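You operate a simulated robot arm through the tools that you are given. There is no shell and no other tool. Be economical: measure what you need, move in short steps, check, and stop when the job is done.

Carry out the task below with a simulated two-armed robot. There is one attempt and no reset: what you move stays moved.

Task
Pick up the grey frame with the largest size on its label with one hand, pass it to the other hand and put it on the low shelf under the deck.

The check looks at the end state, three seconds after you hand in, the way a careful person would. Anything else that was tipped, shoved, dropped, spilled or broken makes it a failure.

Robot
Two 7-joint arms with two-finger parallel grippers on one trunk, on a base that drives. Base frame: it is fixed to the floor where the robot stands at the start and does not move with it; the origin is under the middle of the robot, x ahead of it, y to its left, z up. Units: mm, degrees, N and s.
The left shoulder is at the start at [70, 134, 1151], the right one opposite. With the tool pointing down near the work surface each hand reaches from about 180 to 640 mm from the robot's upright axis, wherever it stands, measured 20 degrees to its own side. Places, roughly: low shelf under the deck [500, 800, 300]. Payload 1.57 kg a hand.
The TCP of each hand is the grasp point between the finger pads, 30 mm short of the fingertips. In the tool frame z runs along the fingers and y along their closing line. Largest opening 80 mm; finger width 17, thickness 12; the body of the gripper, 40 by 82 mm, starts 80 mm behind the TCP.
Orientation is that of the tool frame in the base frame, as [roll, pitch, yaw] about the fixed x, y, z axes, in that order (R = Rz(yaw) Ry(pitch) Rx(roll)). With the fingers straight down and closing along the base's y, the tool's x points along the base's -x, its y along +y and its z along -z.

Tools
- The arms move only by the tool step_arm. It takes "left_commands", "right_commands" or both (then of equal length, played together; a hand with none holds still); each is a list of rows, each a list of 6 numbers: the shift along the base's x, y, z in mm, then the turn, a rotation vector about the base's x, y, z in degrees. In form: [[dx, dy, dz, ax, ay, az], ...]. A call has 1 to 8 rows; each row shifts and turns the commanded pose from where the row before left it. "left_grip" and "right_grip" are, for a hand that has rows, the gripper command, from -1 (fully open) to 1 (shut), values between in proportion, set as the call begins (left out, the last holds). Each row takes 0.2 s and may step no farther than 50 mm and 8.6 degrees from the row before; otherwise, or with a gripper value out of range, the whole call is refused. A pose out of reach is approached as far as the arm can. The call stops where the force on the tool passes 40 N (or 10 N more than at its start, if that is more) or the arm is blocked; 0.2 s more then pass. Each finger travels about 153 mm/s and halts on what it meets, pressing with about 36 N; the grip force reading is that of the motor and also rises with nothing between the fingers. The clock runs only during rows and for 0.2 s after the last one: add rows that do not move to give the fingers time. The reply holds the time, the measured pose of the TCP, the force on the tool along the base axes, the opening and the grip force, in the units named above and with some noise, with the torque about the TCP (base axes, N m) and any sound that the robot's microphone picked up.
- Cameras (640 x 400 px; columns grow to the right, rows downward): "scene" is now at [140.8, 24.6, 1374]; the picture's right is [0.39, -0.92, 0.00], its down [-0.53, -0.22, -0.82] and it looks along [0.75, 0.32, -0.57] (base axes); focal length 266 px, centre (320, 200). "left" rides on the left gripper at [72, 7, -122] in its tool frame; the picture's right is [-0.09, 1.00, 0.00], its down [-0.84, -0.08, -0.54] and it looks along [-0.54, -0.05, 0.84] (tool axes); focal length 238 px, centre (320, 200). "right" rides on the right gripper at [72, -7, -122] in its tool frame; the picture's right is [0.09, 1.00, 0.00], its down [-0.84, 0.08, -0.54] and it looks along [-0.54, 0.05, 0.84] (tool axes); focal length 238 px, centre (320, 200). There is no depth. A picture from a camera that has moved, and an enlarged one, comes with that camera's place and axes in the base frame and with its lens. The place of the scene camera against the robot may be out by one fixed shift of up to 18 mm in any direction.
- snapshot(camera): a new picture of that camera. The clock stands still meanwhile.
- move_column(by): slides the trunk up (or, below 0, down) by that many mm; the arms and the scene camera ride with it, the base frame stays. It gives what a move gives, with no picture.
- roll_base(legs): drives the robot by 1 to 6 legs, each [ahead, left, turn to the left] in mm, mm and degrees, along the robot's own axes; the way and the turn of a leg run together, so that a leg with both is an arc; at most 1500 mm and 180 degrees a leg. The arms and the cameras ride along, it lands a little off, and it stops where it bumps. It gives what a move gives.
- aim_head(pan, tilt): turns the head with the scene camera to pan (to the left, within 86 degrees either way) and tilt (down, from -29 to 69), counted from straight ahead of the robot. It gives what a move gives.
- enlarge(camera, box): a new picture of the part [left, top, right, bottom] of that camera's present view, enlarged. The clock stands still meanwhile.
- close_job(): hands the job in; it is judged then, once.

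Go step by step. Nothing tells you exact positions but the pictures and the camera data: compare them with the known pose of the tool, close in by small moves and look again before you grip or let go. The budget is 120 turns and 88 pictures, counting those below and the enlarged ones. Unless the task says otherwise, let go and move clear before handing in, and close with one line.

The tools are called after "Emit:" as name(argument=value, ...) on one line, values as JSON. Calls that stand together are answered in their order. step_arm: Moves the arms, as the interface text tells. Its arguments: {"type":"object","properties":{"left_commands":{"type":"array"},"left_grip":{"type":"number"},"right_commands":{"type":"array"},"right_grip":{"type":"number"}},"required":[]} The other tools are called the same way: move_column (by) slides the trunk up or down; roll_base (legs) drives the base; aim_head (pan, tilt) turns the head that bears the scene camera; snapshot (camera) takes a picture; enlarge (camera, box) takes an enlarged picture of a part of a camera's view; close_job () hands the job in.

At the start:

```text
t: 0.0
left_eef_pos: [294.7, 339.3, 1173.5]
left_orientation: [179.9, 0.0, 180.0]
left_wrist_force: [1.2, 0.3, 0.2]
left_moment: [-0.01, 0.02, 0.0]
left_width: 80.1
left_finger_force: 0.1
right_eef_pos: [429.9, 76.2, 1209.7]
right_orientation: [-180.0, 0.0, 179.9]
right_wrist_force: [-0.8, 0.1, 0.9]
right_moment: [0.04, 0.0, -0.01]
right_width: 80.2
right_finger_force: 0.1
trunk travel left (down, up): [-725.0, 215.0]
robot x, y, heading: [0.9, 3.8, -0.1]
head pan, tilt: [22.9, 35.1]
```

scene: 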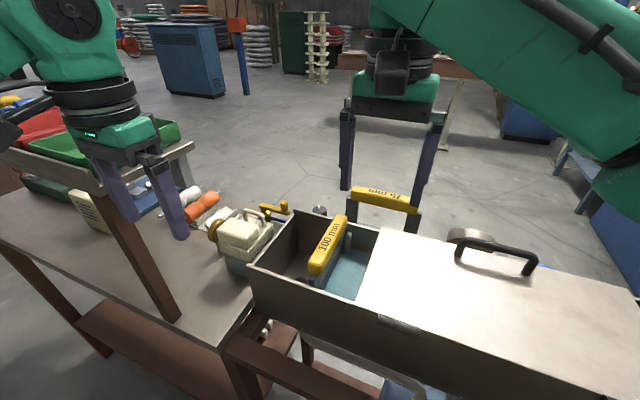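
right: 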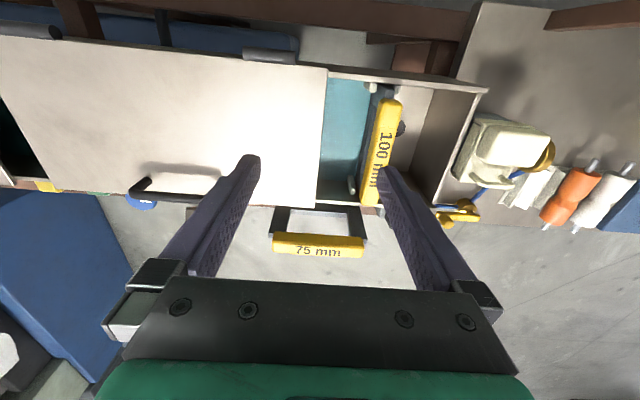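
left: 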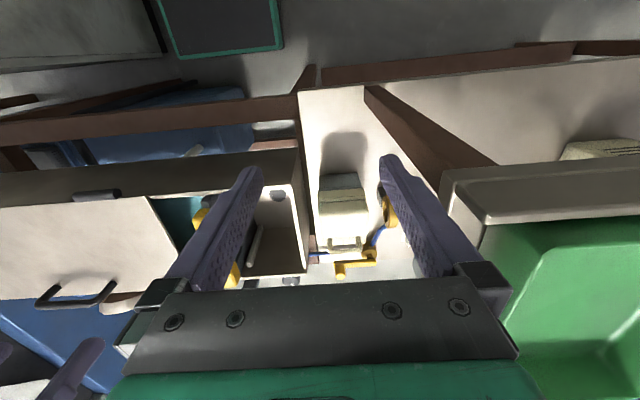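

I see a 100 mm frame in an open tray with a sliding lid, a 75 mm one beyond it, and perhaps more frames hidden under the lid. I'll look around in more detail first.

Emit:
enlarge(camera="scene", box=[200, 160, 480, 335])

Emit:
enlarge(camera="right", box=[0, 50, 480, 350])

Emit:
aim_head(pan=-20, tilt=50)

Emit:
snapshot(camera="scene")

Emit:
aim_head(pan=60, tilt=45)

Emit:
snapshot(camera="scene")

```text
2.29 times, centred on (340, 248) of scene
camera zoom: at [140.8, 24.6, 1374.0], right [0.39, -0.92, 0.0], down [-0.53, -0.22, -0.82], along [0.75, 0.32, -0.57], focal length 607 px, centre (274, 91)
```

zoom: 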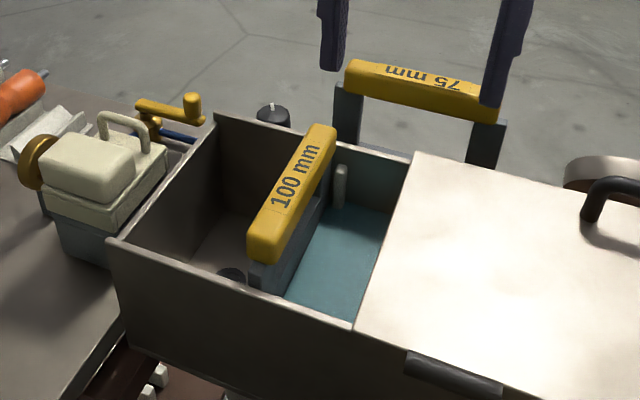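

```text
1.33 times, centred on (240, 200) of right
camera zoom: at [355.9, 69.0, 1331.6], right [-0.09, 1.0, 0.0], down [0.84, 0.08, 0.54], along [0.54, 0.05, -0.84], focal length 318 px, centre (427, 200)
```

zoom: 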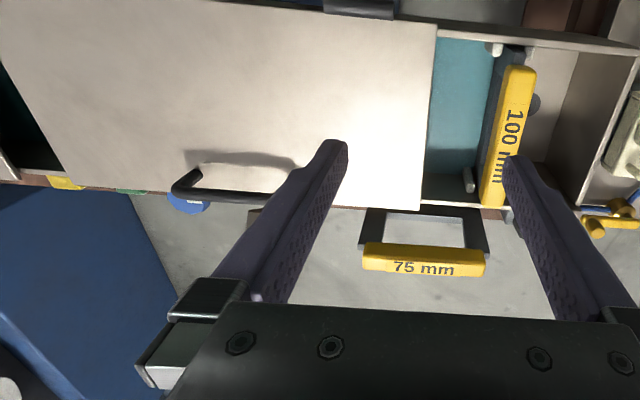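

```text
t: 1.1
left_eef_pos: [293.9, 339.6, 1172.4]
left_orientation: [180.0, 0.0, -179.9]
left_wrist_force: [-0.3, -0.3, 0.3]
left_moment: [-0.01, 0.0, 0.01]
left_width: 80.0
left_finger_force: 0.0
right_eef_pos: [430.4, 76.5, 1209.9]
right_orientation: [180.0, 0.0, 179.9]
right_wrist_force: [-0.3, 0.3, -0.3]
right_moment: [0.04, -0.04, -0.04]
right_width: 79.8
right_finger_force: 0.0
trunk travel left (down, up): [-725.0, 215.0]
robot x, y, heading: [-3.6, 1.6, -0.1]
head pan, tilt: [-20.0, 50.0]
```

```text
82 pictures are left
camera scene: at [132.1, -35.9, 1352.5], right [-0.34, -0.94, 0.0], down [-0.72, 0.26, -0.64], along [0.6, -0.22, -0.77], focal length 266 px, centre (320, 200)
```

scene: 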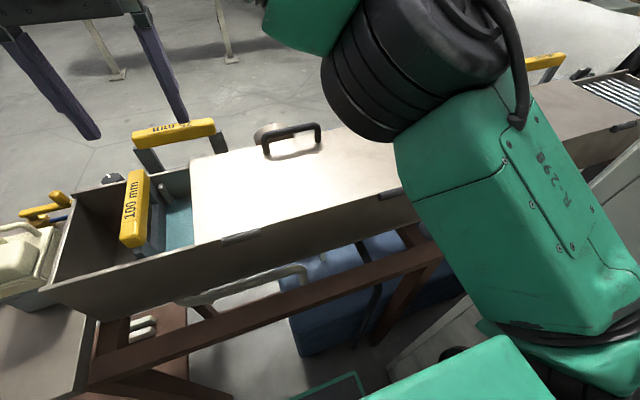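

```text
t: 2.6
left_eef_pos: [294.7, 339.5, 1173.2]
left_orientation: [180.0, 0.0, 180.0]
left_wrist_force: [-1.0, -0.3, -0.2]
left_moment: [0.02, -0.02, 0.01]
left_width: 80.1
left_finger_force: 0.1
right_eef_pos: [429.3, 75.7, 1210.6]
right_orientation: [-180.0, 0.0, 179.8]
right_wrist_force: [-0.4, 0.2, 0.1]
right_moment: [0.04, 0.0, 0.02]
right_width: 80.2
right_finger_force: 0.1
trunk travel left (down, up): [-725.0, 215.0]
robot x, y, heading: [0.9, 1.5, 0.0]
head pan, tilt: [60.0, 45.0]
```

```text
81 pictures are left
camera scene: at [100.4, 60.7, 1359.4], right [0.87, -0.5, 0.0], down [-0.35, -0.61, -0.71], along [0.35, 0.61, -0.71], focal length 266 px, centre (320, 200)
```

scene: 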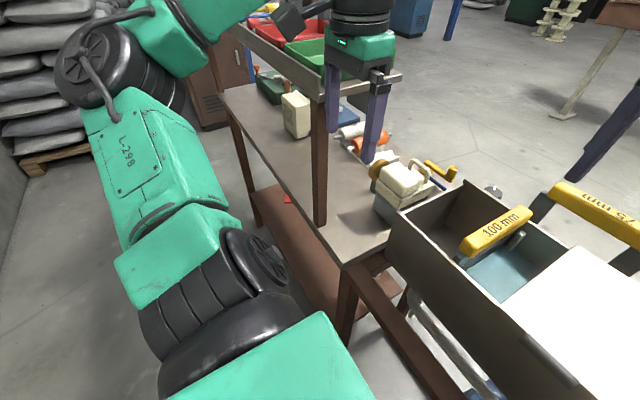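

There are hints of another yellow-topped frame off to the right, so I look there.

Emit:
aim_head(pan=-50, tilt=30)

Emit:
snapshot(camera="scene")

Emit:
enlarge(camera="right", box=[0, 100, 160, 260])

```text
t: 4.5
left_eef_pos: [294.0, 339.0, 1173.2]
left_orientation: [179.9, 0.0, -180.0]
left_wrist_force: [-1.5, 0.1, 0.5]
left_moment: [-0.01, -0.01, 0.01]
left_width: 80.2
left_finger_force: 0.0
right_eef_pos: [429.6, 76.1, 1209.7]
right_orientation: [-180.0, 0.1, 179.9]
right_wrist_force: [0.3, 0.6, 0.1]
right_moment: [0.03, 0.0, -0.01]
right_width: 79.9
right_finger_force: 0.1
trunk travel left (down, up): [-725.0, 215.0]
robot x, y, heading: [-1.1, 1.3, 0.1]
head pan, tilt: [-50.0, 30.0]
```

```text
80 pictures are left
camera scene: at [117.9, -78.9, 1382.0], right [-0.77, -0.64, 0.0], down [-0.32, 0.38, -0.87], along [0.56, -0.66, -0.5], focal length 266 px, centre (320, 200)
```

scene: 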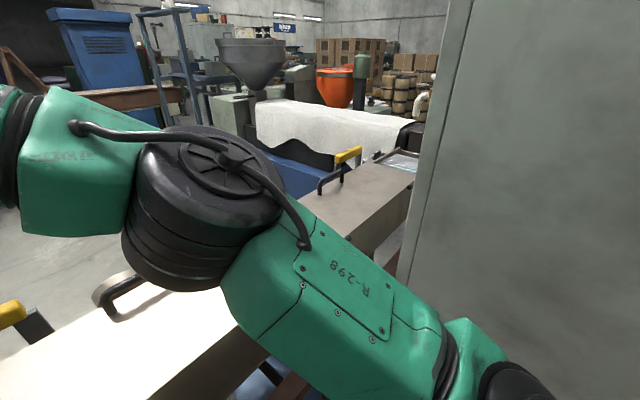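

```text
2.50 times, centred on (80, 180) of right
camera zoom: at [355.9, 69.0, 1331.6], right [-0.09, 1.0, 0.0], down [0.84, 0.08, 0.54], along [0.54, 0.05, -0.84], focal length 596 px, centre (920, 250)
```

zoom: 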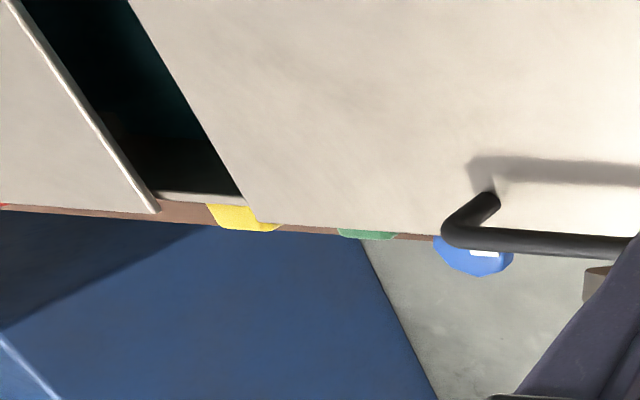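

A third frame stands farther right. I'll enlarge it.

Emit:
enlarge(camera="scene", box=[240, 110, 440, 235])

```text
3.20 times, centred on (340, 172) of scene
camera zoom: at [117.9, -78.9, 1382.0], right [-0.77, -0.64, 0.0], down [-0.32, 0.38, -0.87], along [0.56, -0.66, -0.5], focal length 850 px, centre (256, 288)
```

zoom: 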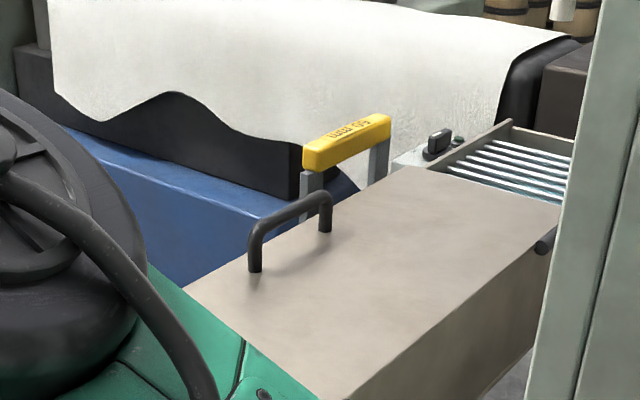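

Emit:
enlarge(camera="scene", box=[325, 140, 373, 170])

Emit:
enlarge(camera="right", box=[240, 80, 420, 270])

Emit:
aim_head(pan=10, tilt=40)

Emit:
snapshot(camera="scene")

```text
13.33 times, centred on (349, 155) of scene
camera zoom: at [117.9, -78.9, 1382.0], right [-0.77, -0.64, 0.0], down [-0.32, 0.38, -0.87], along [0.56, -0.66, -0.5], focal length 3540 px, centre (-67, 800)
```

zoom: 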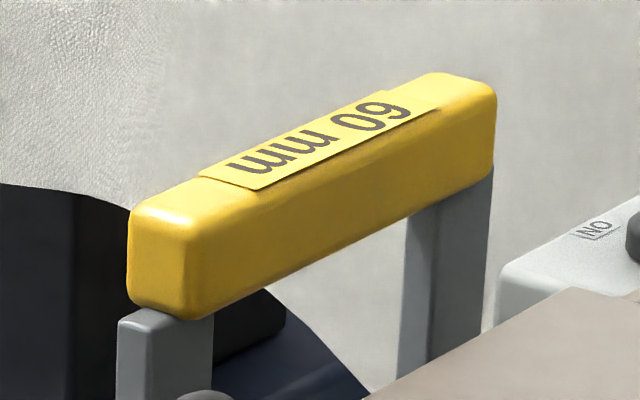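

```text
2.11 times, centred on (330, 175) of right
camera zoom: at [355.9, 69.0, 1331.6], right [-0.09, 1.0, 0.0], down [0.84, 0.08, 0.54], along [0.54, 0.05, -0.84], focal length 502 px, centre (299, 253)
```

zoom: 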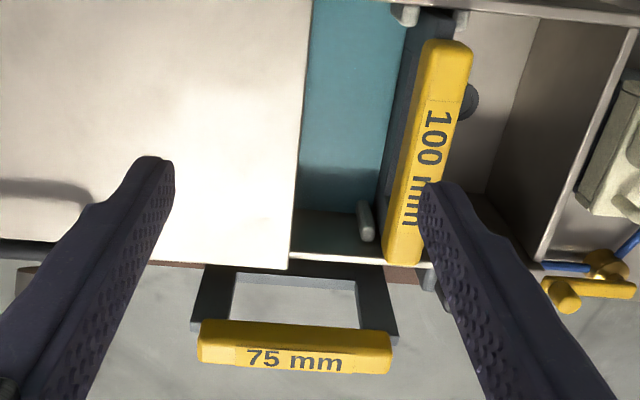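

```text
t: 5.8
left_eef_pos: [294.2, 339.7, 1173.0]
left_orientation: [180.0, 0.0, -179.9]
left_wrist_force: [-0.5, -0.9, 0.2]
left_moment: [0.0, -0.01, 0.01]
left_width: 79.9
left_finger_force: 0.0
right_eef_pos: [430.1, 76.7, 1210.1]
right_orientation: [-180.0, -0.1, 179.9]
right_wrist_force: [-0.8, -0.4, -0.3]
right_moment: [-0.01, -0.01, 0.03]
right_width: 80.0
right_finger_force: 0.1
trunk travel left (down, up): [-725.0, 215.0]
robot x, y, heading: [0.7, -0.4, 0.1]
head pan, tilt: [10.0, 40.0]
```

```text
75 pictures are left
camera scene: at [143.4, 5.0, 1366.6], right [0.17, -0.98, 0.0], down [-0.63, -0.11, -0.77], along [0.75, 0.13, -0.64], focal length 266 px, centre (320, 200)
```

scene: 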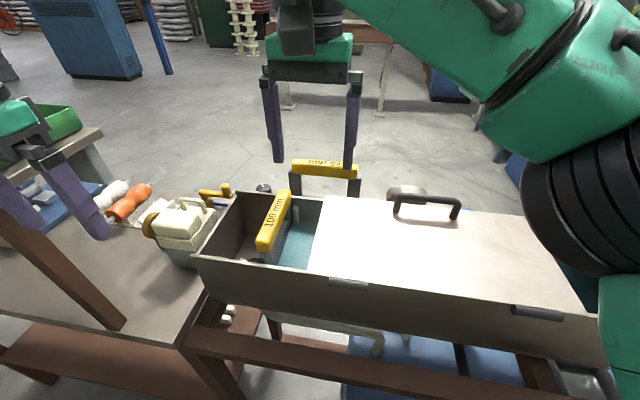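

Emit:
enlarge(camera="scene", box=[190, 150, 370, 280])

Emit:
enlarge(camera="left", box=[100, 150, 320, 300])

```text
3.08 times, centred on (280, 215) of scene
camera zoom: at [143.4, 5.0, 1366.6], right [0.17, -0.98, 0.0], down [-0.63, -0.11, -0.77], along [0.75, 0.13, -0.64], focal length 817 px, centre (443, 154)
```

zoom: 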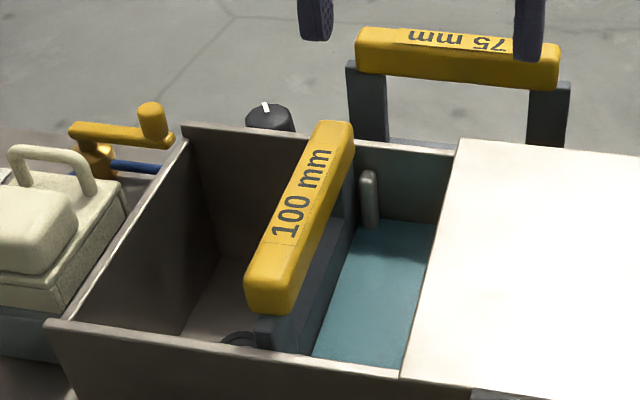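

```text
2.67 times, centred on (210, 225) of left
camera zoom: at [222.4, 345.8, 1295.2], right [0.09, 1.0, 0.0], down [0.84, -0.08, 0.54], along [0.54, -0.05, -0.84], focal length 636 px, centre (613, 133)
```

zoom: 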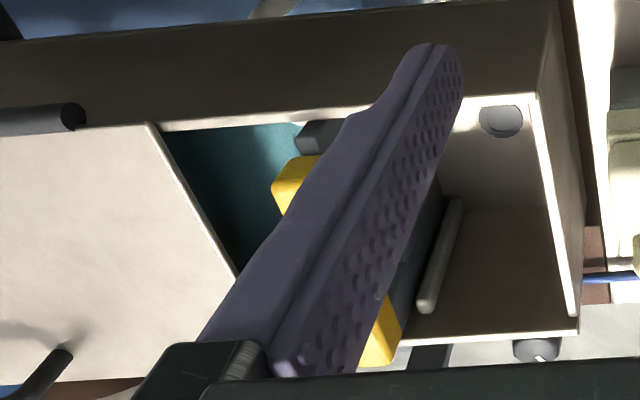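

The 100 mm one sits in a bath with teal contents; I need to know its shape and colour before choosing. I turn the left hand so its camera looks at it from the side.

Emit:
step_arm(left_commands=[[0, 20, 0, 0, 0, -8], [0, 20, 0, 0, 0, -8], [0, 20, 0, 0, 0, -8], [0, 0, 0, 0, 0, -8], [0, 0, 0, 0, 0, -8], [0, 0, 0, 0, 0, -8]])

Emit:
snapshot(camera="left")

```text
t: 7.2
left_eef_pos: [270.7, 203.8, 1116.9]
left_orientation: [-180.0, 0.0, 131.9]
left_wrist_force: [0.0, -0.6, 0.1]
left_moment: [0.03, 0.01, 0.02]
left_width: 79.8
left_finger_force: 0.0
left hand out of reach, approached as far as the arm can: row 1, 2, 3, 4, 5, 6
right_eef_pos: [429.5, 75.3, 1209.9]
right_orientation: [179.9, 0.0, 179.9]
right_wrist_force: [0.5, -0.1, -0.1]
right_moment: [0.01, -0.03, 0.02]
right_width: 80.0
right_finger_force: 0.0
trunk travel left (down, up): [-725.0, 215.0]
robot x, y, heading: [-0.6, -0.2, 0.0]
head pan, tilt: [10.0, 40.0]
```

```text
72 pictures are left
camera left: at [227.6, 260.9, 1240.1], right [0.8, 0.6, 0.0], down [0.5, -0.67, 0.54], along [0.32, -0.43, -0.84], focal length 238 px, centre (320, 200)
```

left: 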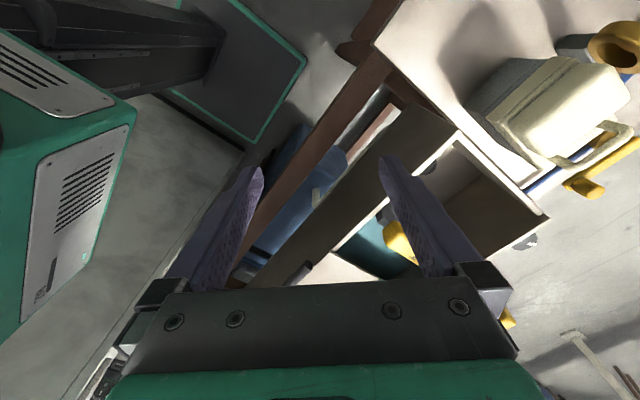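

Emit:
step_arm(left_commands=[[0, 0, 20, 0, 0, 8], [0, 0, 20, 0, 0, 8], [0, 0, 10, 0, 0, 0]])

Emit:
snapshot(camera="left")

```text
t: 8.0
left_eef_pos: [270.2, 205.4, 1168.0]
left_orientation: [180.0, -0.1, 148.0]
left_wrist_force: [0.1, 0.1, -0.4]
left_moment: [0.02, 0.02, 0.02]
left_width: 79.9
left_finger_force: 0.0
right_eef_pos: [428.8, 76.1, 1209.1]
right_orientation: [-180.0, 0.0, 180.0]
right_wrist_force: [-0.2, -0.1, 0.9]
right_moment: [-0.01, 0.05, -0.02]
right_width: 80.2
right_finger_force: 0.1
trunk travel left (down, up): [-725.0, 215.0]
robot x, y, heading: [-1.1, 1.3, -0.2]
head pan, tilt: [10.0, 40.0]
```

```text
71 pictures are left
camera left: at [212.4, 247.8, 1290.4], right [0.6, 0.8, 0.0], down [0.67, -0.51, 0.54], along [0.43, -0.33, -0.84], focal length 238 px, centre (320, 200)
```

left: 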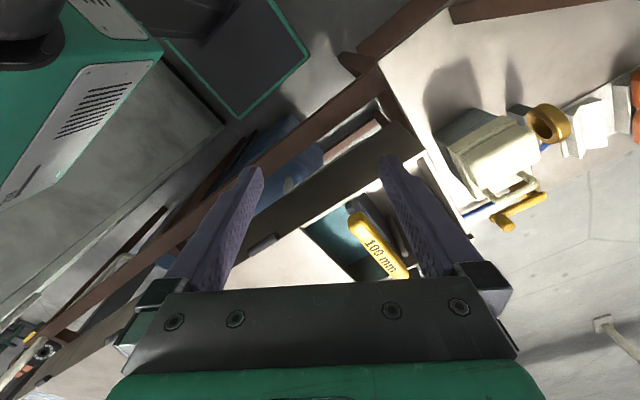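

Emit:
enlarge(camera="left", box=[290, 150, 450, 300])

Emit:
aim_head(pan=35, tilt=60)

Emit:
snapshot(camera="scene")

```text
2.67 times, centred on (370, 225) of left
camera zoom: at [212.4, 247.8, 1290.4], right [0.6, 0.8, 0.0], down [0.67, -0.51, 0.54], along [0.43, -0.33, -0.84], focal length 636 px, centre (187, 133)
```

zoom: 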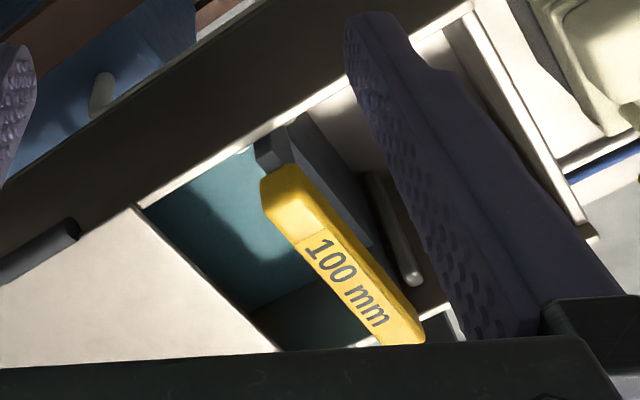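

```text
t: 8.9
left_eef_pos: [269.9, 205.4, 1167.9]
left_orientation: [180.0, -0.1, 148.1]
left_wrist_force: [1.1, 1.2, -0.6]
left_moment: [-0.02, -0.03, 0.0]
left_width: 80.2
left_finger_force: 0.1
right_eef_pos: [428.7, 76.5, 1209.9]
right_orientation: [-180.0, 0.1, 179.9]
right_wrist_force: [-0.3, 0.1, -0.2]
right_moment: [0.02, 0.02, 0.01]
right_width: 80.1
right_finger_force: 0.0
trunk travel left (down, up): [-725.0, 215.0]
robot x, y, heading: [-4.0, -0.1, -0.3]
head pan, tilt: [35.0, 60.0]
```

```text
69 pictures are left
camera scene: at [114.4, 28.4, 1339.9], right [0.57, -0.82, 0.0], down [-0.71, -0.5, -0.5], along [0.41, 0.29, -0.87], focal length 266 px, centre (320, 200)
```

scene: 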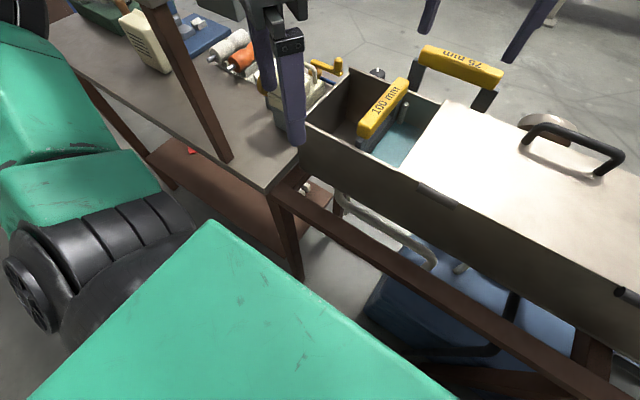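

Emit:
enlarge(camera="scene", box=[340, 70, 420, 170])

Emit:
aim_head(pan=-30, tilt=45)

Emit:
enlarge(camera="scene", box=[0, 80, 240, 230])

```text
4.00 times, centred on (380, 120) of scene
camera zoom: at [114.4, 28.4, 1339.9], right [0.57, -0.82, 0.0], down [-0.71, -0.5, -0.5], along [0.41, 0.29, -0.87], focal length 1062 px, centre (80, 520)
```

zoom: 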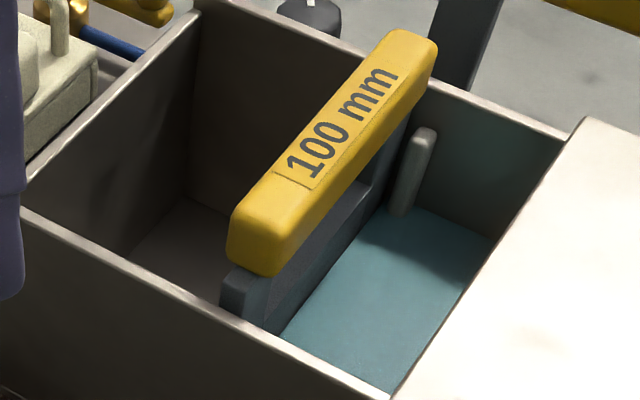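

```text
t: 10.3
left_eef_pos: [270.7, 204.6, 1167.3]
left_orientation: [180.0, -0.1, 148.0]
left_wrist_force: [0.0, 0.3, -0.3]
left_moment: [-0.01, 0.02, -0.03]
left_width: 79.9
left_finger_force: 0.1
right_eef_pos: [429.1, 76.1, 1209.7]
right_orientation: [180.0, 0.0, 179.9]
right_wrist_force: [0.1, 0.6, 0.1]
right_moment: [-0.02, -0.04, -0.02]
right_width: 80.3
right_finger_force: 0.0
trunk travel left (down, up): [-725.0, 215.0]
robot x, y, heading: [0.3, 1.7, -0.2]
head pan, tilt: [-30.0, 45.0]
```

```text
2.67 times, centred on (120, 155) of scene
camera zoom: at [130.2, -50.3, 1359.3], right [-0.5, -0.87, 0.0], down [-0.61, 0.35, -0.71], along [0.61, -0.35, -0.71], focal length 708 px, centre (853, 320)
```

zoom: 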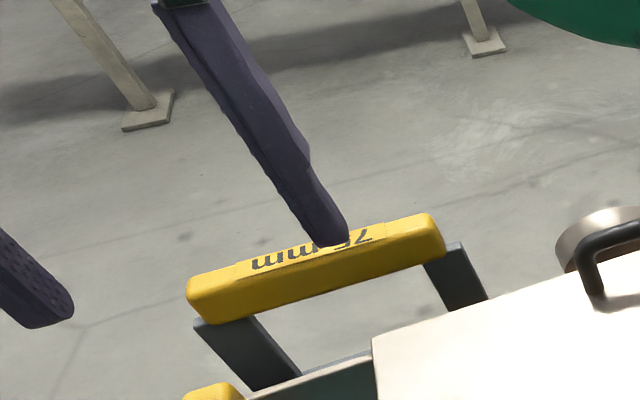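

The 100 mm piece is the same kind of framed plate (two posts, lower plate, yellow grip). I check the left side of the scene for other frames and for the shelf.

Emit:
aim_head(pan=75, tilt=35)

Emit:
snapshot(camera="scene")

Emit:
aim_head(pan=40, tilt=20)

Emit:
snapshot(camera="scene")

Emit:
snapshot(camera="right")

```text
t: 12.1
left_eef_pos: [270.6, 204.0, 1167.2]
left_orientation: [-180.0, -0.1, 148.0]
left_wrist_force: [1.5, -1.4, -0.2]
left_moment: [0.05, 0.0, 0.03]
left_width: 80.3
left_finger_force: 0.1
right_eef_pos: [428.7, 76.4, 1208.9]
right_orientation: [180.0, 0.1, 179.9]
right_wrist_force: [-0.5, -0.3, 0.9]
right_moment: [0.02, 0.0, -0.03]
right_width: 79.7
right_finger_force: 0.1
trunk travel left (down, up): [-725.0, 215.0]
robot x, y, heading: [-1.0, 0.5, 0.1]
head pan, tilt: [75.0, 35.0]
```

```text
66 pictures are left
camera scene: at [82.6, 75.4, 1374.2], right [0.97, -0.26, 0.0], down [-0.15, -0.55, -0.82], along [0.21, 0.79, -0.57], focal length 266 px, centre (320, 200)
```

scene: 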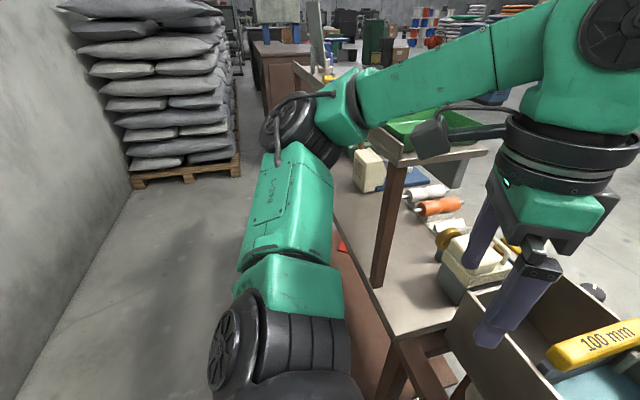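

```text
t: 13.1
left_eef_pos: [271.5, 203.9, 1167.2]
left_orientation: [-180.0, 0.0, 148.0]
left_wrist_force: [0.1, 0.1, 0.4]
left_moment: [-0.02, 0.0, 0.0]
left_width: 79.8
left_finger_force: 0.0
right_eef_pos: [429.9, 75.3, 1209.2]
right_orientation: [180.0, 0.1, 179.9]
right_wrist_force: [-0.4, -0.3, -0.5]
right_moment: [-0.01, 0.0, 0.01]
right_width: 80.1
right_finger_force: 0.0
trunk travel left (down, up): [-725.0, 215.0]
robot x, y, heading: [0.9, -2.7, -0.3]
head pan, tilt: [40.0, 20.0]
```

```text
65 pictures are left
camera scene: at [130.9, 50.3, 1398.0], right [0.64, -0.77, 0.0], down [-0.26, -0.22, -0.94], along [0.72, 0.6, -0.34], focal length 266 px, centre (320, 200)
```

scene: 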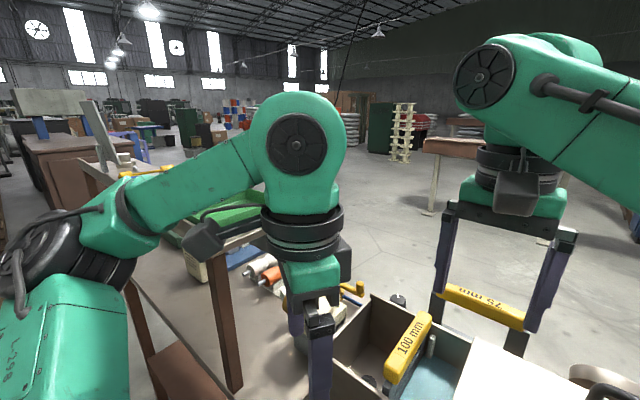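

```text
64 pictures are left
camera right: at [355.8, 68.9, 1331.6], right [-0.09, 1.0, 0.0], down [0.84, 0.08, 0.54], along [0.54, 0.05, -0.84], focal length 238 px, centre (320, 200)
```

right: 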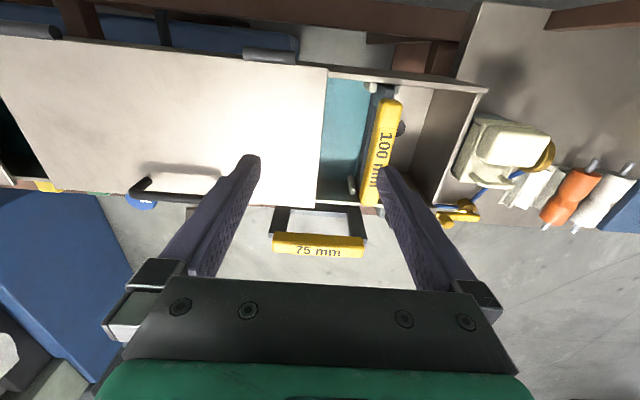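

Emit:
enlarge(camera="scene", box=[60, 130, 240, 250])

Emit:
enlarge(camera="scene", box=[330, 280, 530, 400])

```text
3.33 times, centred on (150, 190) of scene
camera zoom: at [130.9, 50.3, 1398.0], right [0.64, -0.77, 0.0], down [-0.26, -0.22, -0.94], along [0.72, 0.6, -0.34], focal length 885 px, centre (887, 233)
```

zoom: 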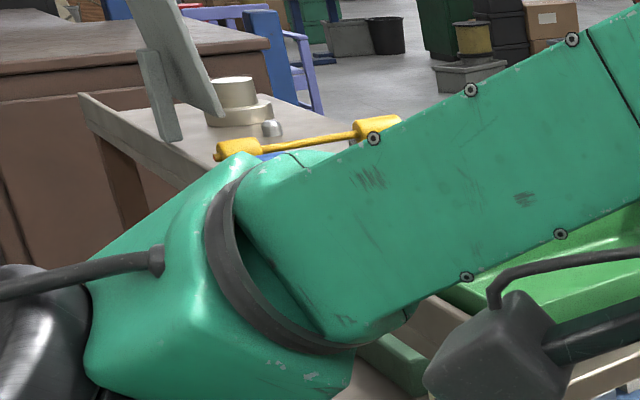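

```text
3.20 times, centred on (430, 340) of scene
camera zoom: at [130.9, 50.3, 1398.0], right [0.64, -0.77, 0.0], down [-0.26, -0.22, -0.94], along [0.72, 0.6, -0.34], focal length 850 px, centre (-32, -248)
```

zoom: 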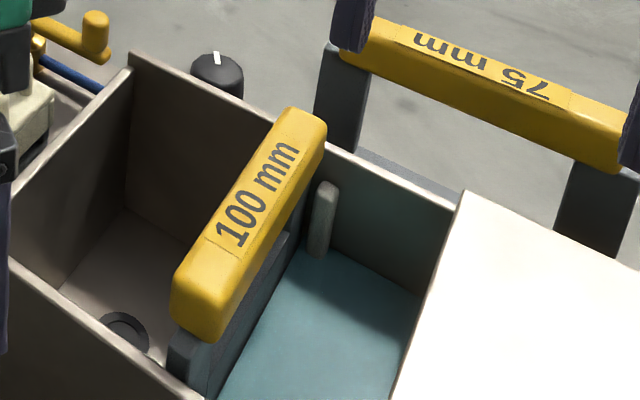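

Triangulated: the 100 mm grip bar runs along x from about 408 to 557 at y≈163, top z≈1016, and its closing direction suits the right hand as is. I move the right hand over it and look.

Emit:
step_arm(right_commands=[[20, 22, 0, 0, 0, 0], [20, 22, 0, 0, 0, 0], [20, 22, -20, 0, 0, 0], [20, 21, -30, 0, 0, 0], [0, 0, -40, 0, 0, 0]], right_grip=-1)

Emit:
snapshot(camera="right")

Emit:
snapshot(camera="left")

```text
t: 14.3
left_eef_pos: [272.6, 203.0, 1167.7]
left_orientation: [-180.0, -0.2, 148.0]
left_wrist_force: [-0.1, 0.5, 0.2]
left_moment: [0.01, 0.04, 0.01]
left_width: 80.0
left_finger_force: 0.0
right_eef_pos: [460.9, 120.3, 1108.1]
right_orientation: [-180.0, -0.1, 179.9]
right_wrist_force: [0.0, 0.3, -0.4]
right_moment: [0.01, 0.02, -0.02]
right_width: 80.1
right_finger_force: 0.1
right hand out of reach, approached as far as the arm can: row 2, 3, 4
trunk travel left (down, up): [-725.0, 215.0]
robot x, y, heading: [-1.6, -0.8, 0.3]
head pan, tilt: [40.0, 20.0]
```

```text
61 pictures are left
camera right: at [388.2, 113.7, 1230.1], right [-0.09, 1.0, 0.0], down [0.84, 0.08, 0.54], along [0.54, 0.05, -0.84], focal length 238 px, centre (320, 200)
```

right: 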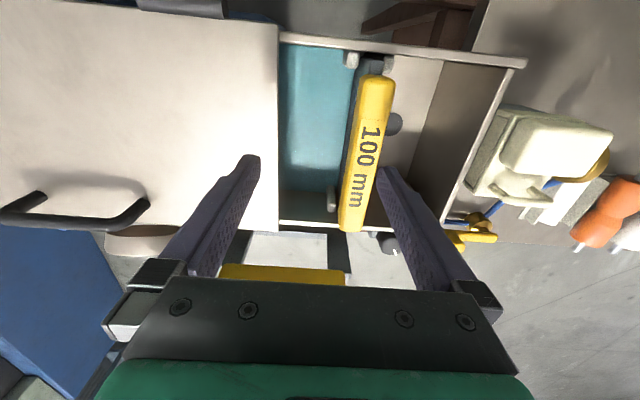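

```text
60 pictures are left
camera left: at [215.5, 246.2, 1290.1], right [0.61, 0.8, 0.0], down [0.67, -0.51, 0.54], along [0.43, -0.33, -0.84], focal length 238 px, centre (320, 200)
```

left: 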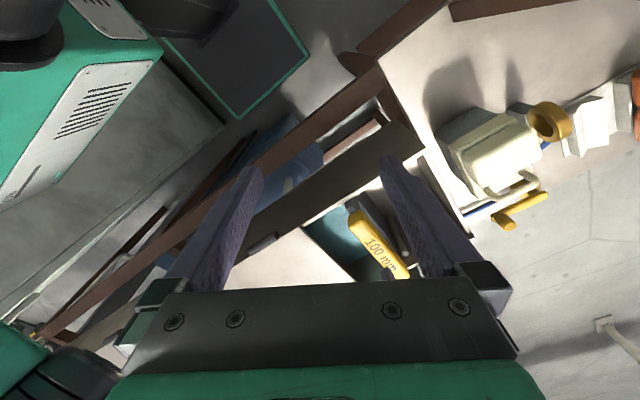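

Reach was limited by height; lower should reach farther. I continue toward the bar, staying above it.

Emit:
step_arm(right_commands=[[12, 14, -8, 0, 0, 0], [12, 14, -8, 0, 0, 0], [12, 14, -8, 0, 0, 0], [8, 0, 0, 0, 0, 0]])

Emit:
snapshot(camera="right")

```text
t: 15.3
left_eef_pos: [270.3, 206.4, 1168.4]
left_orientation: [-180.0, 0.0, 148.0]
left_wrist_force: [0.0, -1.5, 0.2]
left_moment: [-0.05, 0.01, 0.01]
left_width: 79.7
left_finger_force: 0.2
right_eef_pos: [470.0, 135.5, 1101.7]
right_orientation: [179.9, 0.1, 180.0]
right_wrist_force: [0.0, -0.2, 0.5]
right_moment: [-0.03, 0.0, 0.02]
right_width: 79.9
right_finger_force: 0.0
right hand out of reach, approached as far as the arm can: row 2, 3, 4
trunk travel left (down, up): [-725.0, 215.0]
robot x, y, heading: [0.5, -2.7, 0.2]
head pan, tilt: [40.0, 20.0]
```

```text
59 pictures are left
camera right: at [397.0, 127.6, 1223.3], right [-0.09, 1.0, 0.0], down [0.84, 0.08, 0.54], along [0.54, 0.05, -0.84], focal length 238 px, centre (320, 200)
```

right: 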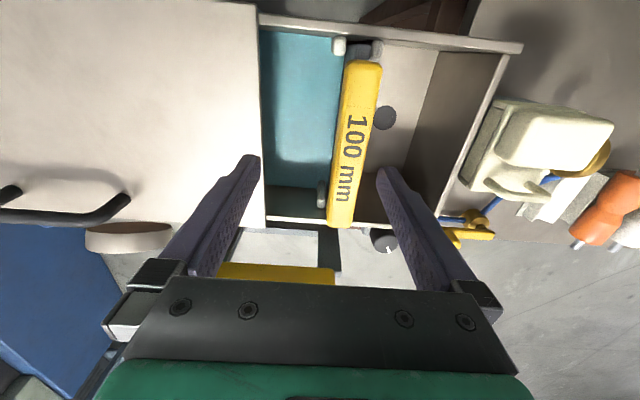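

The right hand is at its reach limit. I check the clearance of the base before shifting the robot.

Emit:
aim_head(pan=25, tilt=69)

Emit:
snapshot(camera="scene")

```text
t: 16.5
left_eef_pos: [271.3, 203.9, 1167.9]
left_orientation: [180.0, 0.0, 148.0]
left_wrist_force: [0.0, -0.7, -0.2]
left_moment: [-0.04, 0.03, 0.0]
left_width: 80.2
left_finger_force: 0.0
right_eef_pos: [471.1, 135.3, 1101.6]
right_orientation: [180.0, 0.1, 179.9]
right_wrist_force: [0.4, -0.5, -0.2]
right_moment: [-0.01, -0.02, 0.01]
right_width: 79.8
right_finger_force: 0.0
trunk travel left (down, up): [-725.0, 215.0]
robot x, y, heading: [2.7, -1.6, 0.1]
head pan, tilt: [25.0, 68.8]
```

```text
58 pictures are left
camera scene: at [110.4, 14.1, 1330.5], right [0.42, -0.91, 0.0], down [-0.84, -0.39, -0.36], along [0.33, 0.15, -0.93], focal length 266 px, centre (320, 200)
```

scene: 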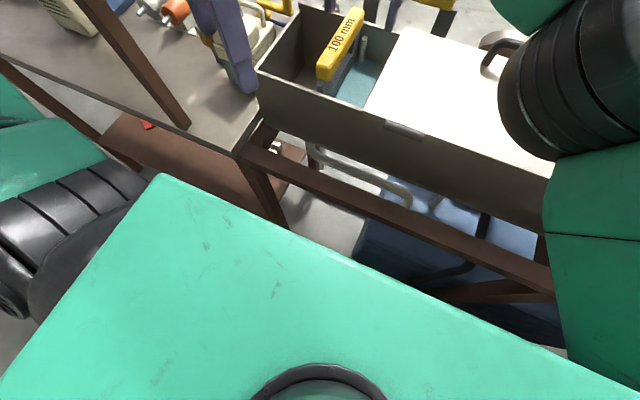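

I turn the base 15° left, in place, which brings the right shoulder forward and the left elbow away from the bins.

Emit:
roll_base(legs=[[0, 0, 15]])

```text
t: 17.8
left_eef_pos: [208.9, 266.5, 1168.5]
left_orientation: [179.9, 0.0, 163.0]
left_wrist_force: [1.8, 0.3, -0.1]
left_moment: [0.0, 0.0, -0.02]
left_width: 80.1
left_finger_force: 0.1
right_eef_pos: [419.1, 251.8, 1101.8]
right_orientation: [179.8, -0.1, -165.1]
right_wrist_force: [-0.4, -0.6, -0.3]
right_moment: [0.04, 0.01, 0.02]
right_width: 79.9
right_finger_force: 0.0
trunk travel left (down, up): [-725.0, 215.0]
robot x, y, heading: [1.7, -1.4, 14.9]
head pan, tilt: [25.0, 68.8]
```

Emit:
step_arm(right_commands=[[10, -35, 0, 0, 0, -7.5], [20, -35, 0, 0, 0, -7.5], [25, -18, 0, 0, 0, 0], [25, 0, -15, 0, 0, 0]])

Emit:
snapshot(camera="right")

```text
t: 18.8
left_eef_pos: [209.7, 269.4, 1167.9]
left_orientation: [-179.8, -0.1, 163.0]
left_wrist_force: [0.0, -0.2, -0.2]
left_moment: [-0.02, 0.03, 0.05]
left_width: 79.8
left_finger_force: 0.0
right_eef_pos: [502.1, 161.7, 1085.3]
right_orientation: [-180.0, 0.0, 179.9]
right_wrist_force: [0.7, -0.5, -0.2]
right_moment: [-0.01, 0.02, 0.02]
right_width: 80.4
right_finger_force: 0.1
trunk travel left (down, up): [-725.0, 215.0]
robot x, y, heading: [0.4, 2.6, 15.0]
head pan, tilt: [25.0, 68.8]
```

```text
57 pictures are left
camera right: at [428.8, 155.5, 1206.8], right [-0.09, 1.0, 0.0], down [0.84, 0.08, 0.54], along [0.54, 0.05, -0.84], focal length 238 px, centre (320, 200)
```

right: 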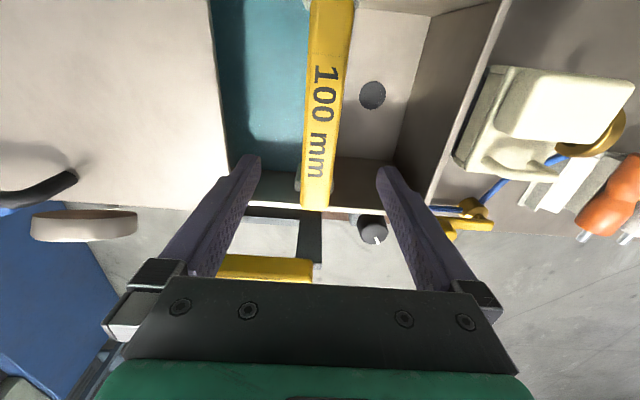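

The bar is centred between the fingers and aligned. I descend.

Emit:
step_arm(right_commands=[[0, 0, -30, 0, 0, 0], [0, 0, -30, 0, 0, 0], [2, 0, -24, 0, 0, 0]])

Emit:
snapshot(camera="right")

Emit:
aim_head(pan=5, tilt=45)

Emit:
snapshot(camera="scene")

```text
t: 19.6
left_eef_pos: [208.1, 267.1, 1169.0]
left_orientation: [180.0, -0.1, 162.9]
left_wrist_force: [0.1, -0.7, -0.7]
left_moment: [0.0, 0.04, 0.0]
left_width: 80.0
left_finger_force: 0.2
right_eef_pos: [502.2, 163.5, 1003.2]
right_orientation: [179.9, 0.1, 179.9]
right_wrist_force: [-0.1, -1.0, -1.0]
right_moment: [-0.03, 0.03, 0.0]
right_width: 79.8
right_finger_force: 0.0
trunk travel left (down, up): [-725.0, 215.0]
robot x, y, heading: [-0.2, -2.5, 15.0]
head pan, tilt: [25.0, 68.8]
```

```text
56 pictures are left
camera right: at [428.8, 156.0, 1124.0], right [-0.09, 1.0, 0.0], down [0.84, 0.08, 0.54], along [0.54, 0.05, -0.84], focal length 238 px, centre (320, 200)
```

right: 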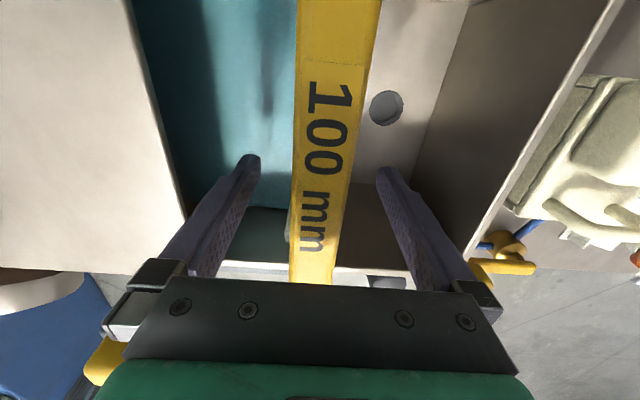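

```text
t: 20.4
left_eef_pos: [207.7, 267.7, 1168.4]
left_orientation: [180.0, 0.0, 162.9]
left_wrist_force: [-0.5, -0.9, 0.0]
left_moment: [0.01, -0.02, -0.02]
left_width: 80.0
left_finger_force: 0.1
right_eef_pos: [501.5, 163.6, 1003.4]
right_orientation: [179.9, 0.1, 179.9]
right_wrist_force: [0.2, -0.6, -0.3]
right_moment: [0.01, 0.0, 0.04]
right_width: 80.1
right_finger_force: 0.0
trunk travel left (down, up): [-725.0, 215.0]
robot x, y, heading: [1.0, -1.9, 15.0]
head pan, tilt: [5.0, 45.0]
```

```text
55 pictures are left
camera scene: at [134.3, 31.1, 1359.3], right [0.34, -0.94, 0.0], down [-0.66, -0.24, -0.71], along [0.66, 0.24, -0.71], focal length 266 px, centre (320, 200)
```

scene: 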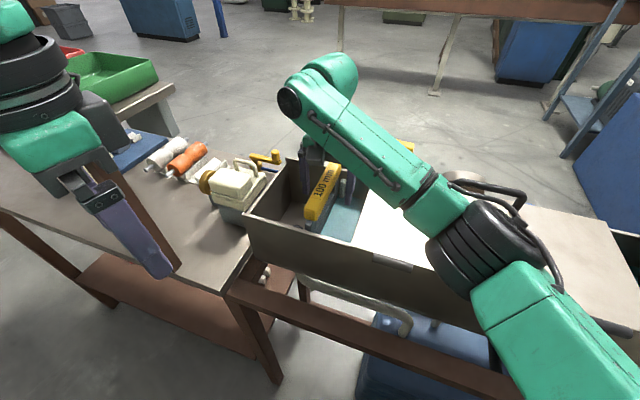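

Emit:
step_arm(right_commands=[[0, 0, 0, 0, 0, 0], [0, 0, 0, 0, 0, 0], [0, 0, 0, 0, 0, 0], [0, 0, 0, 0, 0, 0]], right_grip=1)

```text
t: 21.4
left_eef_pos: [208.1, 266.5, 1168.0]
left_orientation: [-180.0, -0.1, 163.0]
left_wrist_force: [-0.3, 0.2, 0.0]
left_moment: [-0.01, 0.05, -0.02]
left_width: 79.9
left_finger_force: 0.1
right_eef_pos: [501.4, 162.8, 1002.6]
right_orientation: [179.9, 0.1, 179.9]
right_wrist_force: [0.2, -1.7, 0.8]
right_moment: [-0.17, -0.13, -0.05]
right_width: 25.4
right_finger_force: 36.0
trunk travel left (down, up): [-725.0, 215.0]
robot x, y, heading: [-0.6, -2.8, 15.2]
head pan, tilt: [5.0, 45.0]
```

Gripped on a 25 mm bar with little side force. I lift straight up a little and look.

Emit:
step_arm(right_commands=[[0, 0, 10, 0, 0, 0], [0, 0, 10, 0, 0, 0], [0, 0, 10, 0, 0, 0], [0, 0, 10, 0, 0, 0]])

Emit:
enlarge(camera="scene", box=[200, 100, 440, 260])

```text
t: 22.4
left_eef_pos: [207.8, 266.9, 1167.9]
left_orientation: [180.0, 0.1, 163.0]
left_wrist_force: [-1.2, 0.2, -0.2]
left_moment: [0.0, -0.01, -0.02]
left_width: 80.1
left_finger_force: 0.0
right_eef_pos: [500.9, 163.6, 1042.1]
right_orientation: [179.9, 0.0, 179.9]
right_wrist_force: [0.9, -1.5, -3.7]
right_moment: [0.0, -0.07, -0.01]
right_width: 25.4
right_finger_force: 36.0
trunk travel left (down, up): [-725.0, 215.0]
robot x, y, heading: [-1.7, 0.7, 15.0]
head pan, tilt: [5.0, 45.0]
```

```text
2.50 times, centred on (320, 180) of scene
camera zoom: at [134.7, 31.2, 1359.3], right [0.34, -0.94, 0.0], down [-0.66, -0.24, -0.71], along [0.66, 0.24, -0.71], focal length 664 px, centre (320, 250)
```

zoom: 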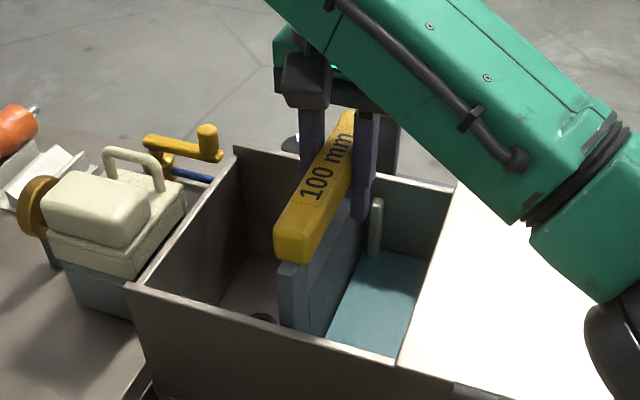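

It lifts freely (about 0.4 kg). I raise the trunk to lift the frame vertically out of the guides.

Emit:
move_column(by=160)

Emit:
snapshot(camera="scene")

Emit:
snapshot(camera="right")

```text
t: 24.3
left_eef_pos: [207.6, 267.3, 1328.4]
left_orientation: [180.0, 0.0, 163.0]
left_wrist_force: [-0.1, 0.0, 0.1]
left_moment: [0.0, -0.02, 0.02]
left_width: 80.2
left_finger_force: 0.1
right_eef_pos: [502.6, 164.3, 1201.6]
right_orientation: [179.8, 0.0, 180.0]
right_wrist_force: [0.4, 0.5, -3.4]
right_moment: [0.01, -0.06, 0.02]
right_width: 25.7
right_finger_force: 35.9
trunk travel left (down, up): [-885.0, 55.0]
robot x, y, heading: [2.3, 2.8, 15.0]
head pan, tilt: [5.0, 45.0]
```

```text
53 pictures are left
camera scene: at [135.1, 31.4, 1519.2], right [0.34, -0.94, 0.0], down [-0.66, -0.24, -0.71], along [0.66, 0.24, -0.71], focal length 266 px, centre (320, 200)
```

scene: 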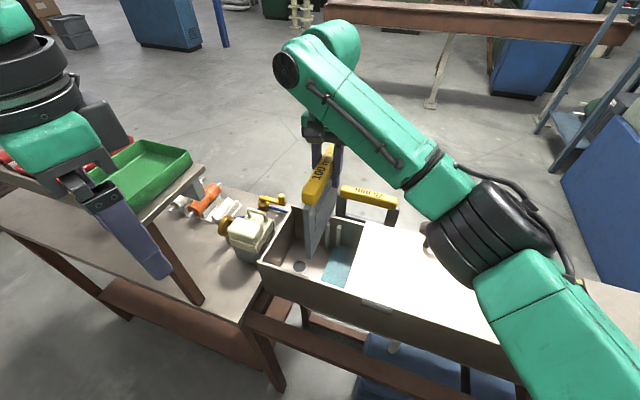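

```text
52 pictures are left
camera right: at [428.9, 156.5, 1323.8], right [-0.09, 1.0, 0.0], down [0.84, 0.08, 0.54], along [0.54, 0.05, -0.84], focal length 238 px, centre (320, 200)
```

right: 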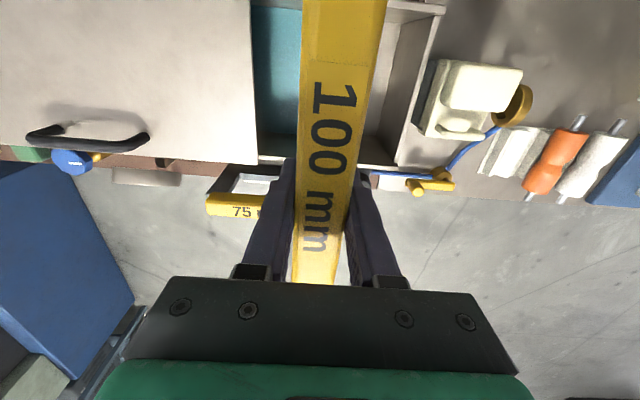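

Emit:
enlarge(camera="scene", box=[220, 120, 420, 290])

```text
2.35 times, centred on (320, 205) of scene
camera zoom: at [135.1, 31.4, 1519.2], right [0.34, -0.94, 0.0], down [-0.66, -0.24, -0.71], along [0.66, 0.24, -0.71], focal length 625 px, centre (320, 188)
```

zoom: 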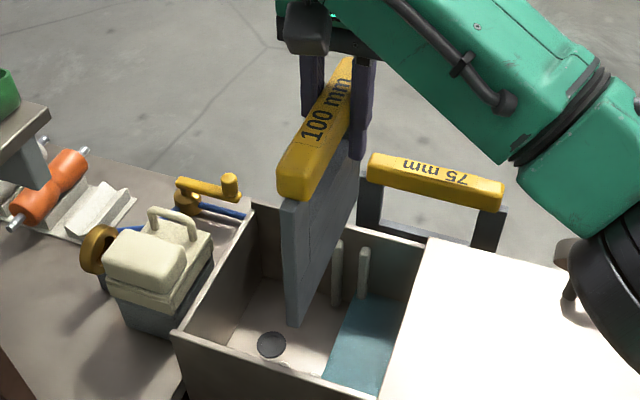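

The frame is clear of the tray (bottom about z 1039). I want open space for the handover, so I check the area behind/right before backing off.

Emit:
aim_head(pan=-80, tilt=45)

Emit:
snapshot(camera="scene")

Emit:
aim_head(pan=85, tilt=45)

Emit:
snapshot(camera="scene")

```text
t: 25.9
left_eef_pos: [209.6, 267.8, 1327.4]
left_orientation: [180.0, 0.1, 163.0]
left_wrist_force: [-0.3, -0.4, 0.4]
left_moment: [-0.01, -0.01, -0.01]
left_width: 79.9
left_finger_force: 0.0
right_eef_pos: [502.5, 164.2, 1201.3]
right_orientation: [179.9, 0.0, 179.9]
right_wrist_force: [-0.5, 0.9, -3.5]
right_moment: [0.0, -0.09, 0.02]
right_width: 25.3
right_finger_force: 36.2
trunk travel left (down, up): [-885.0, 55.0]
robot x, y, heading: [-1.5, -2.3, 14.9]
head pan, tilt: [-80.0, 45.0]
```

```text
50 pictures are left
camera scene: at [93.1, -70.2, 1519.3], right [-0.91, -0.42, 0.0], down [-0.3, 0.64, -0.71], along [0.3, -0.64, -0.71], focal length 266 px, centre (320, 200)
```

scene: 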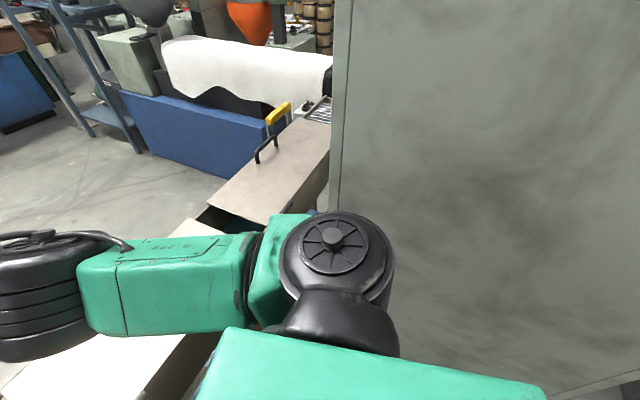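

```text
t: 28.4
left_eef_pos: [210.5, 268.6, 1328.4]
left_orientation: [-179.9, 0.0, 163.0]
left_wrist_force: [-0.8, 0.3, -0.4]
left_moment: [-0.02, -0.03, -0.02]
left_width: 80.0
left_finger_force: 0.0
right_eef_pos: [502.0, 164.4, 1201.2]
right_orientation: [179.9, 0.0, 179.9]
right_wrist_force: [0.1, 0.0, -3.9]
right_moment: [0.03, -0.07, 0.02]
right_width: 25.7
right_finger_force: 35.5
trunk travel left (down, up): [-885.0, 55.0]
robot x, y, heading: [-0.1, -1.9, 15.2]
head pan, tilt: [85.0, 45.0]
```

```text
49 pictures are left
camera scene: at [44.6, 83.6, 1519.3], right [0.98, 0.17, 0.0], down [0.12, -0.7, -0.71], along [-0.12, 0.7, -0.71], focal length 266 px, centre (320, 200)
```

scene: 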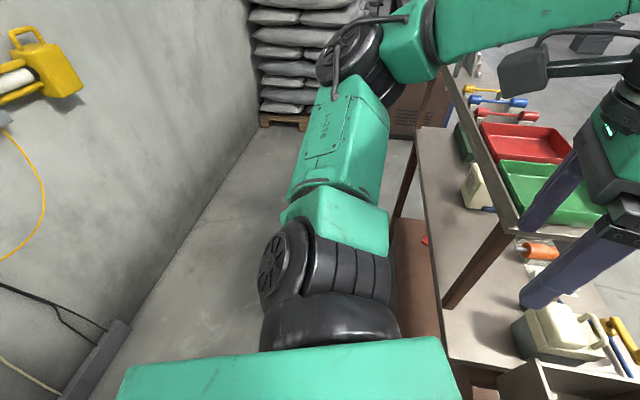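

There is about a metre of free floor behind. I back off 250 mm along −x with the frame held high.

Emit:
roll_base(legs=[[-241, 65, 0]])

Emit:
aim_head(pan=0, tilt=35)

Emit:
snapshot(camera="scene")

```text
t: 30.2
left_eef_pos: [-32.9, 268.8, 1326.2]
left_orientation: [-179.9, -0.2, 162.9]
left_wrist_force: [-0.9, 0.4, 0.1]
left_moment: [-0.04, 0.05, -0.03]
left_width: 80.0
left_finger_force: 0.1
right_eef_pos: [258.7, 165.1, 1201.6]
right_orientation: [179.8, -0.2, 179.7]
right_wrist_force: [0.6, 0.0, -3.5]
right_moment: [-0.02, -0.06, 0.01]
right_width: 25.8
right_finger_force: 36.0
trunk travel left (down, up): [-885.0, 55.0]
robot x, y, heading: [-243.5, 3.1, 15.0]
head pan, tilt: [85.0, 45.0]
```

```text
t: 31.8
left_eef_pos: [-37.2, 268.5, 1328.6]
left_orientation: [-180.0, 0.1, 162.9]
left_wrist_force: [-0.2, -0.2, 0.0]
left_moment: [-0.01, 0.0, -0.01]
left_width: 79.8
left_finger_force: 0.0
right_eef_pos: [256.3, 163.7, 1202.4]
right_orientation: [179.8, 0.0, 179.7]
right_wrist_force: [-0.5, -0.5, -3.5]
right_moment: [0.0, -0.07, 0.0]
right_width: 25.8
right_finger_force: 35.8
trunk travel left (down, up): [-885.0, 55.0]
robot x, y, heading: [-247.0, 2.2, 14.9]
head pan, tilt: [0.0, 35.0]
```

```text
48 pictures are left
camera scene: at [-102.6, 27.3, 1534.1], right [0.26, -0.97, 0.0], down [-0.55, -0.15, -0.82], along [0.79, 0.21, -0.57], focal length 266 px, centre (320, 200)
```

scene: 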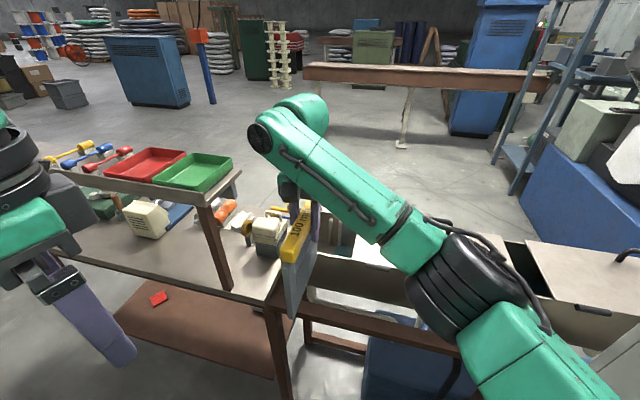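

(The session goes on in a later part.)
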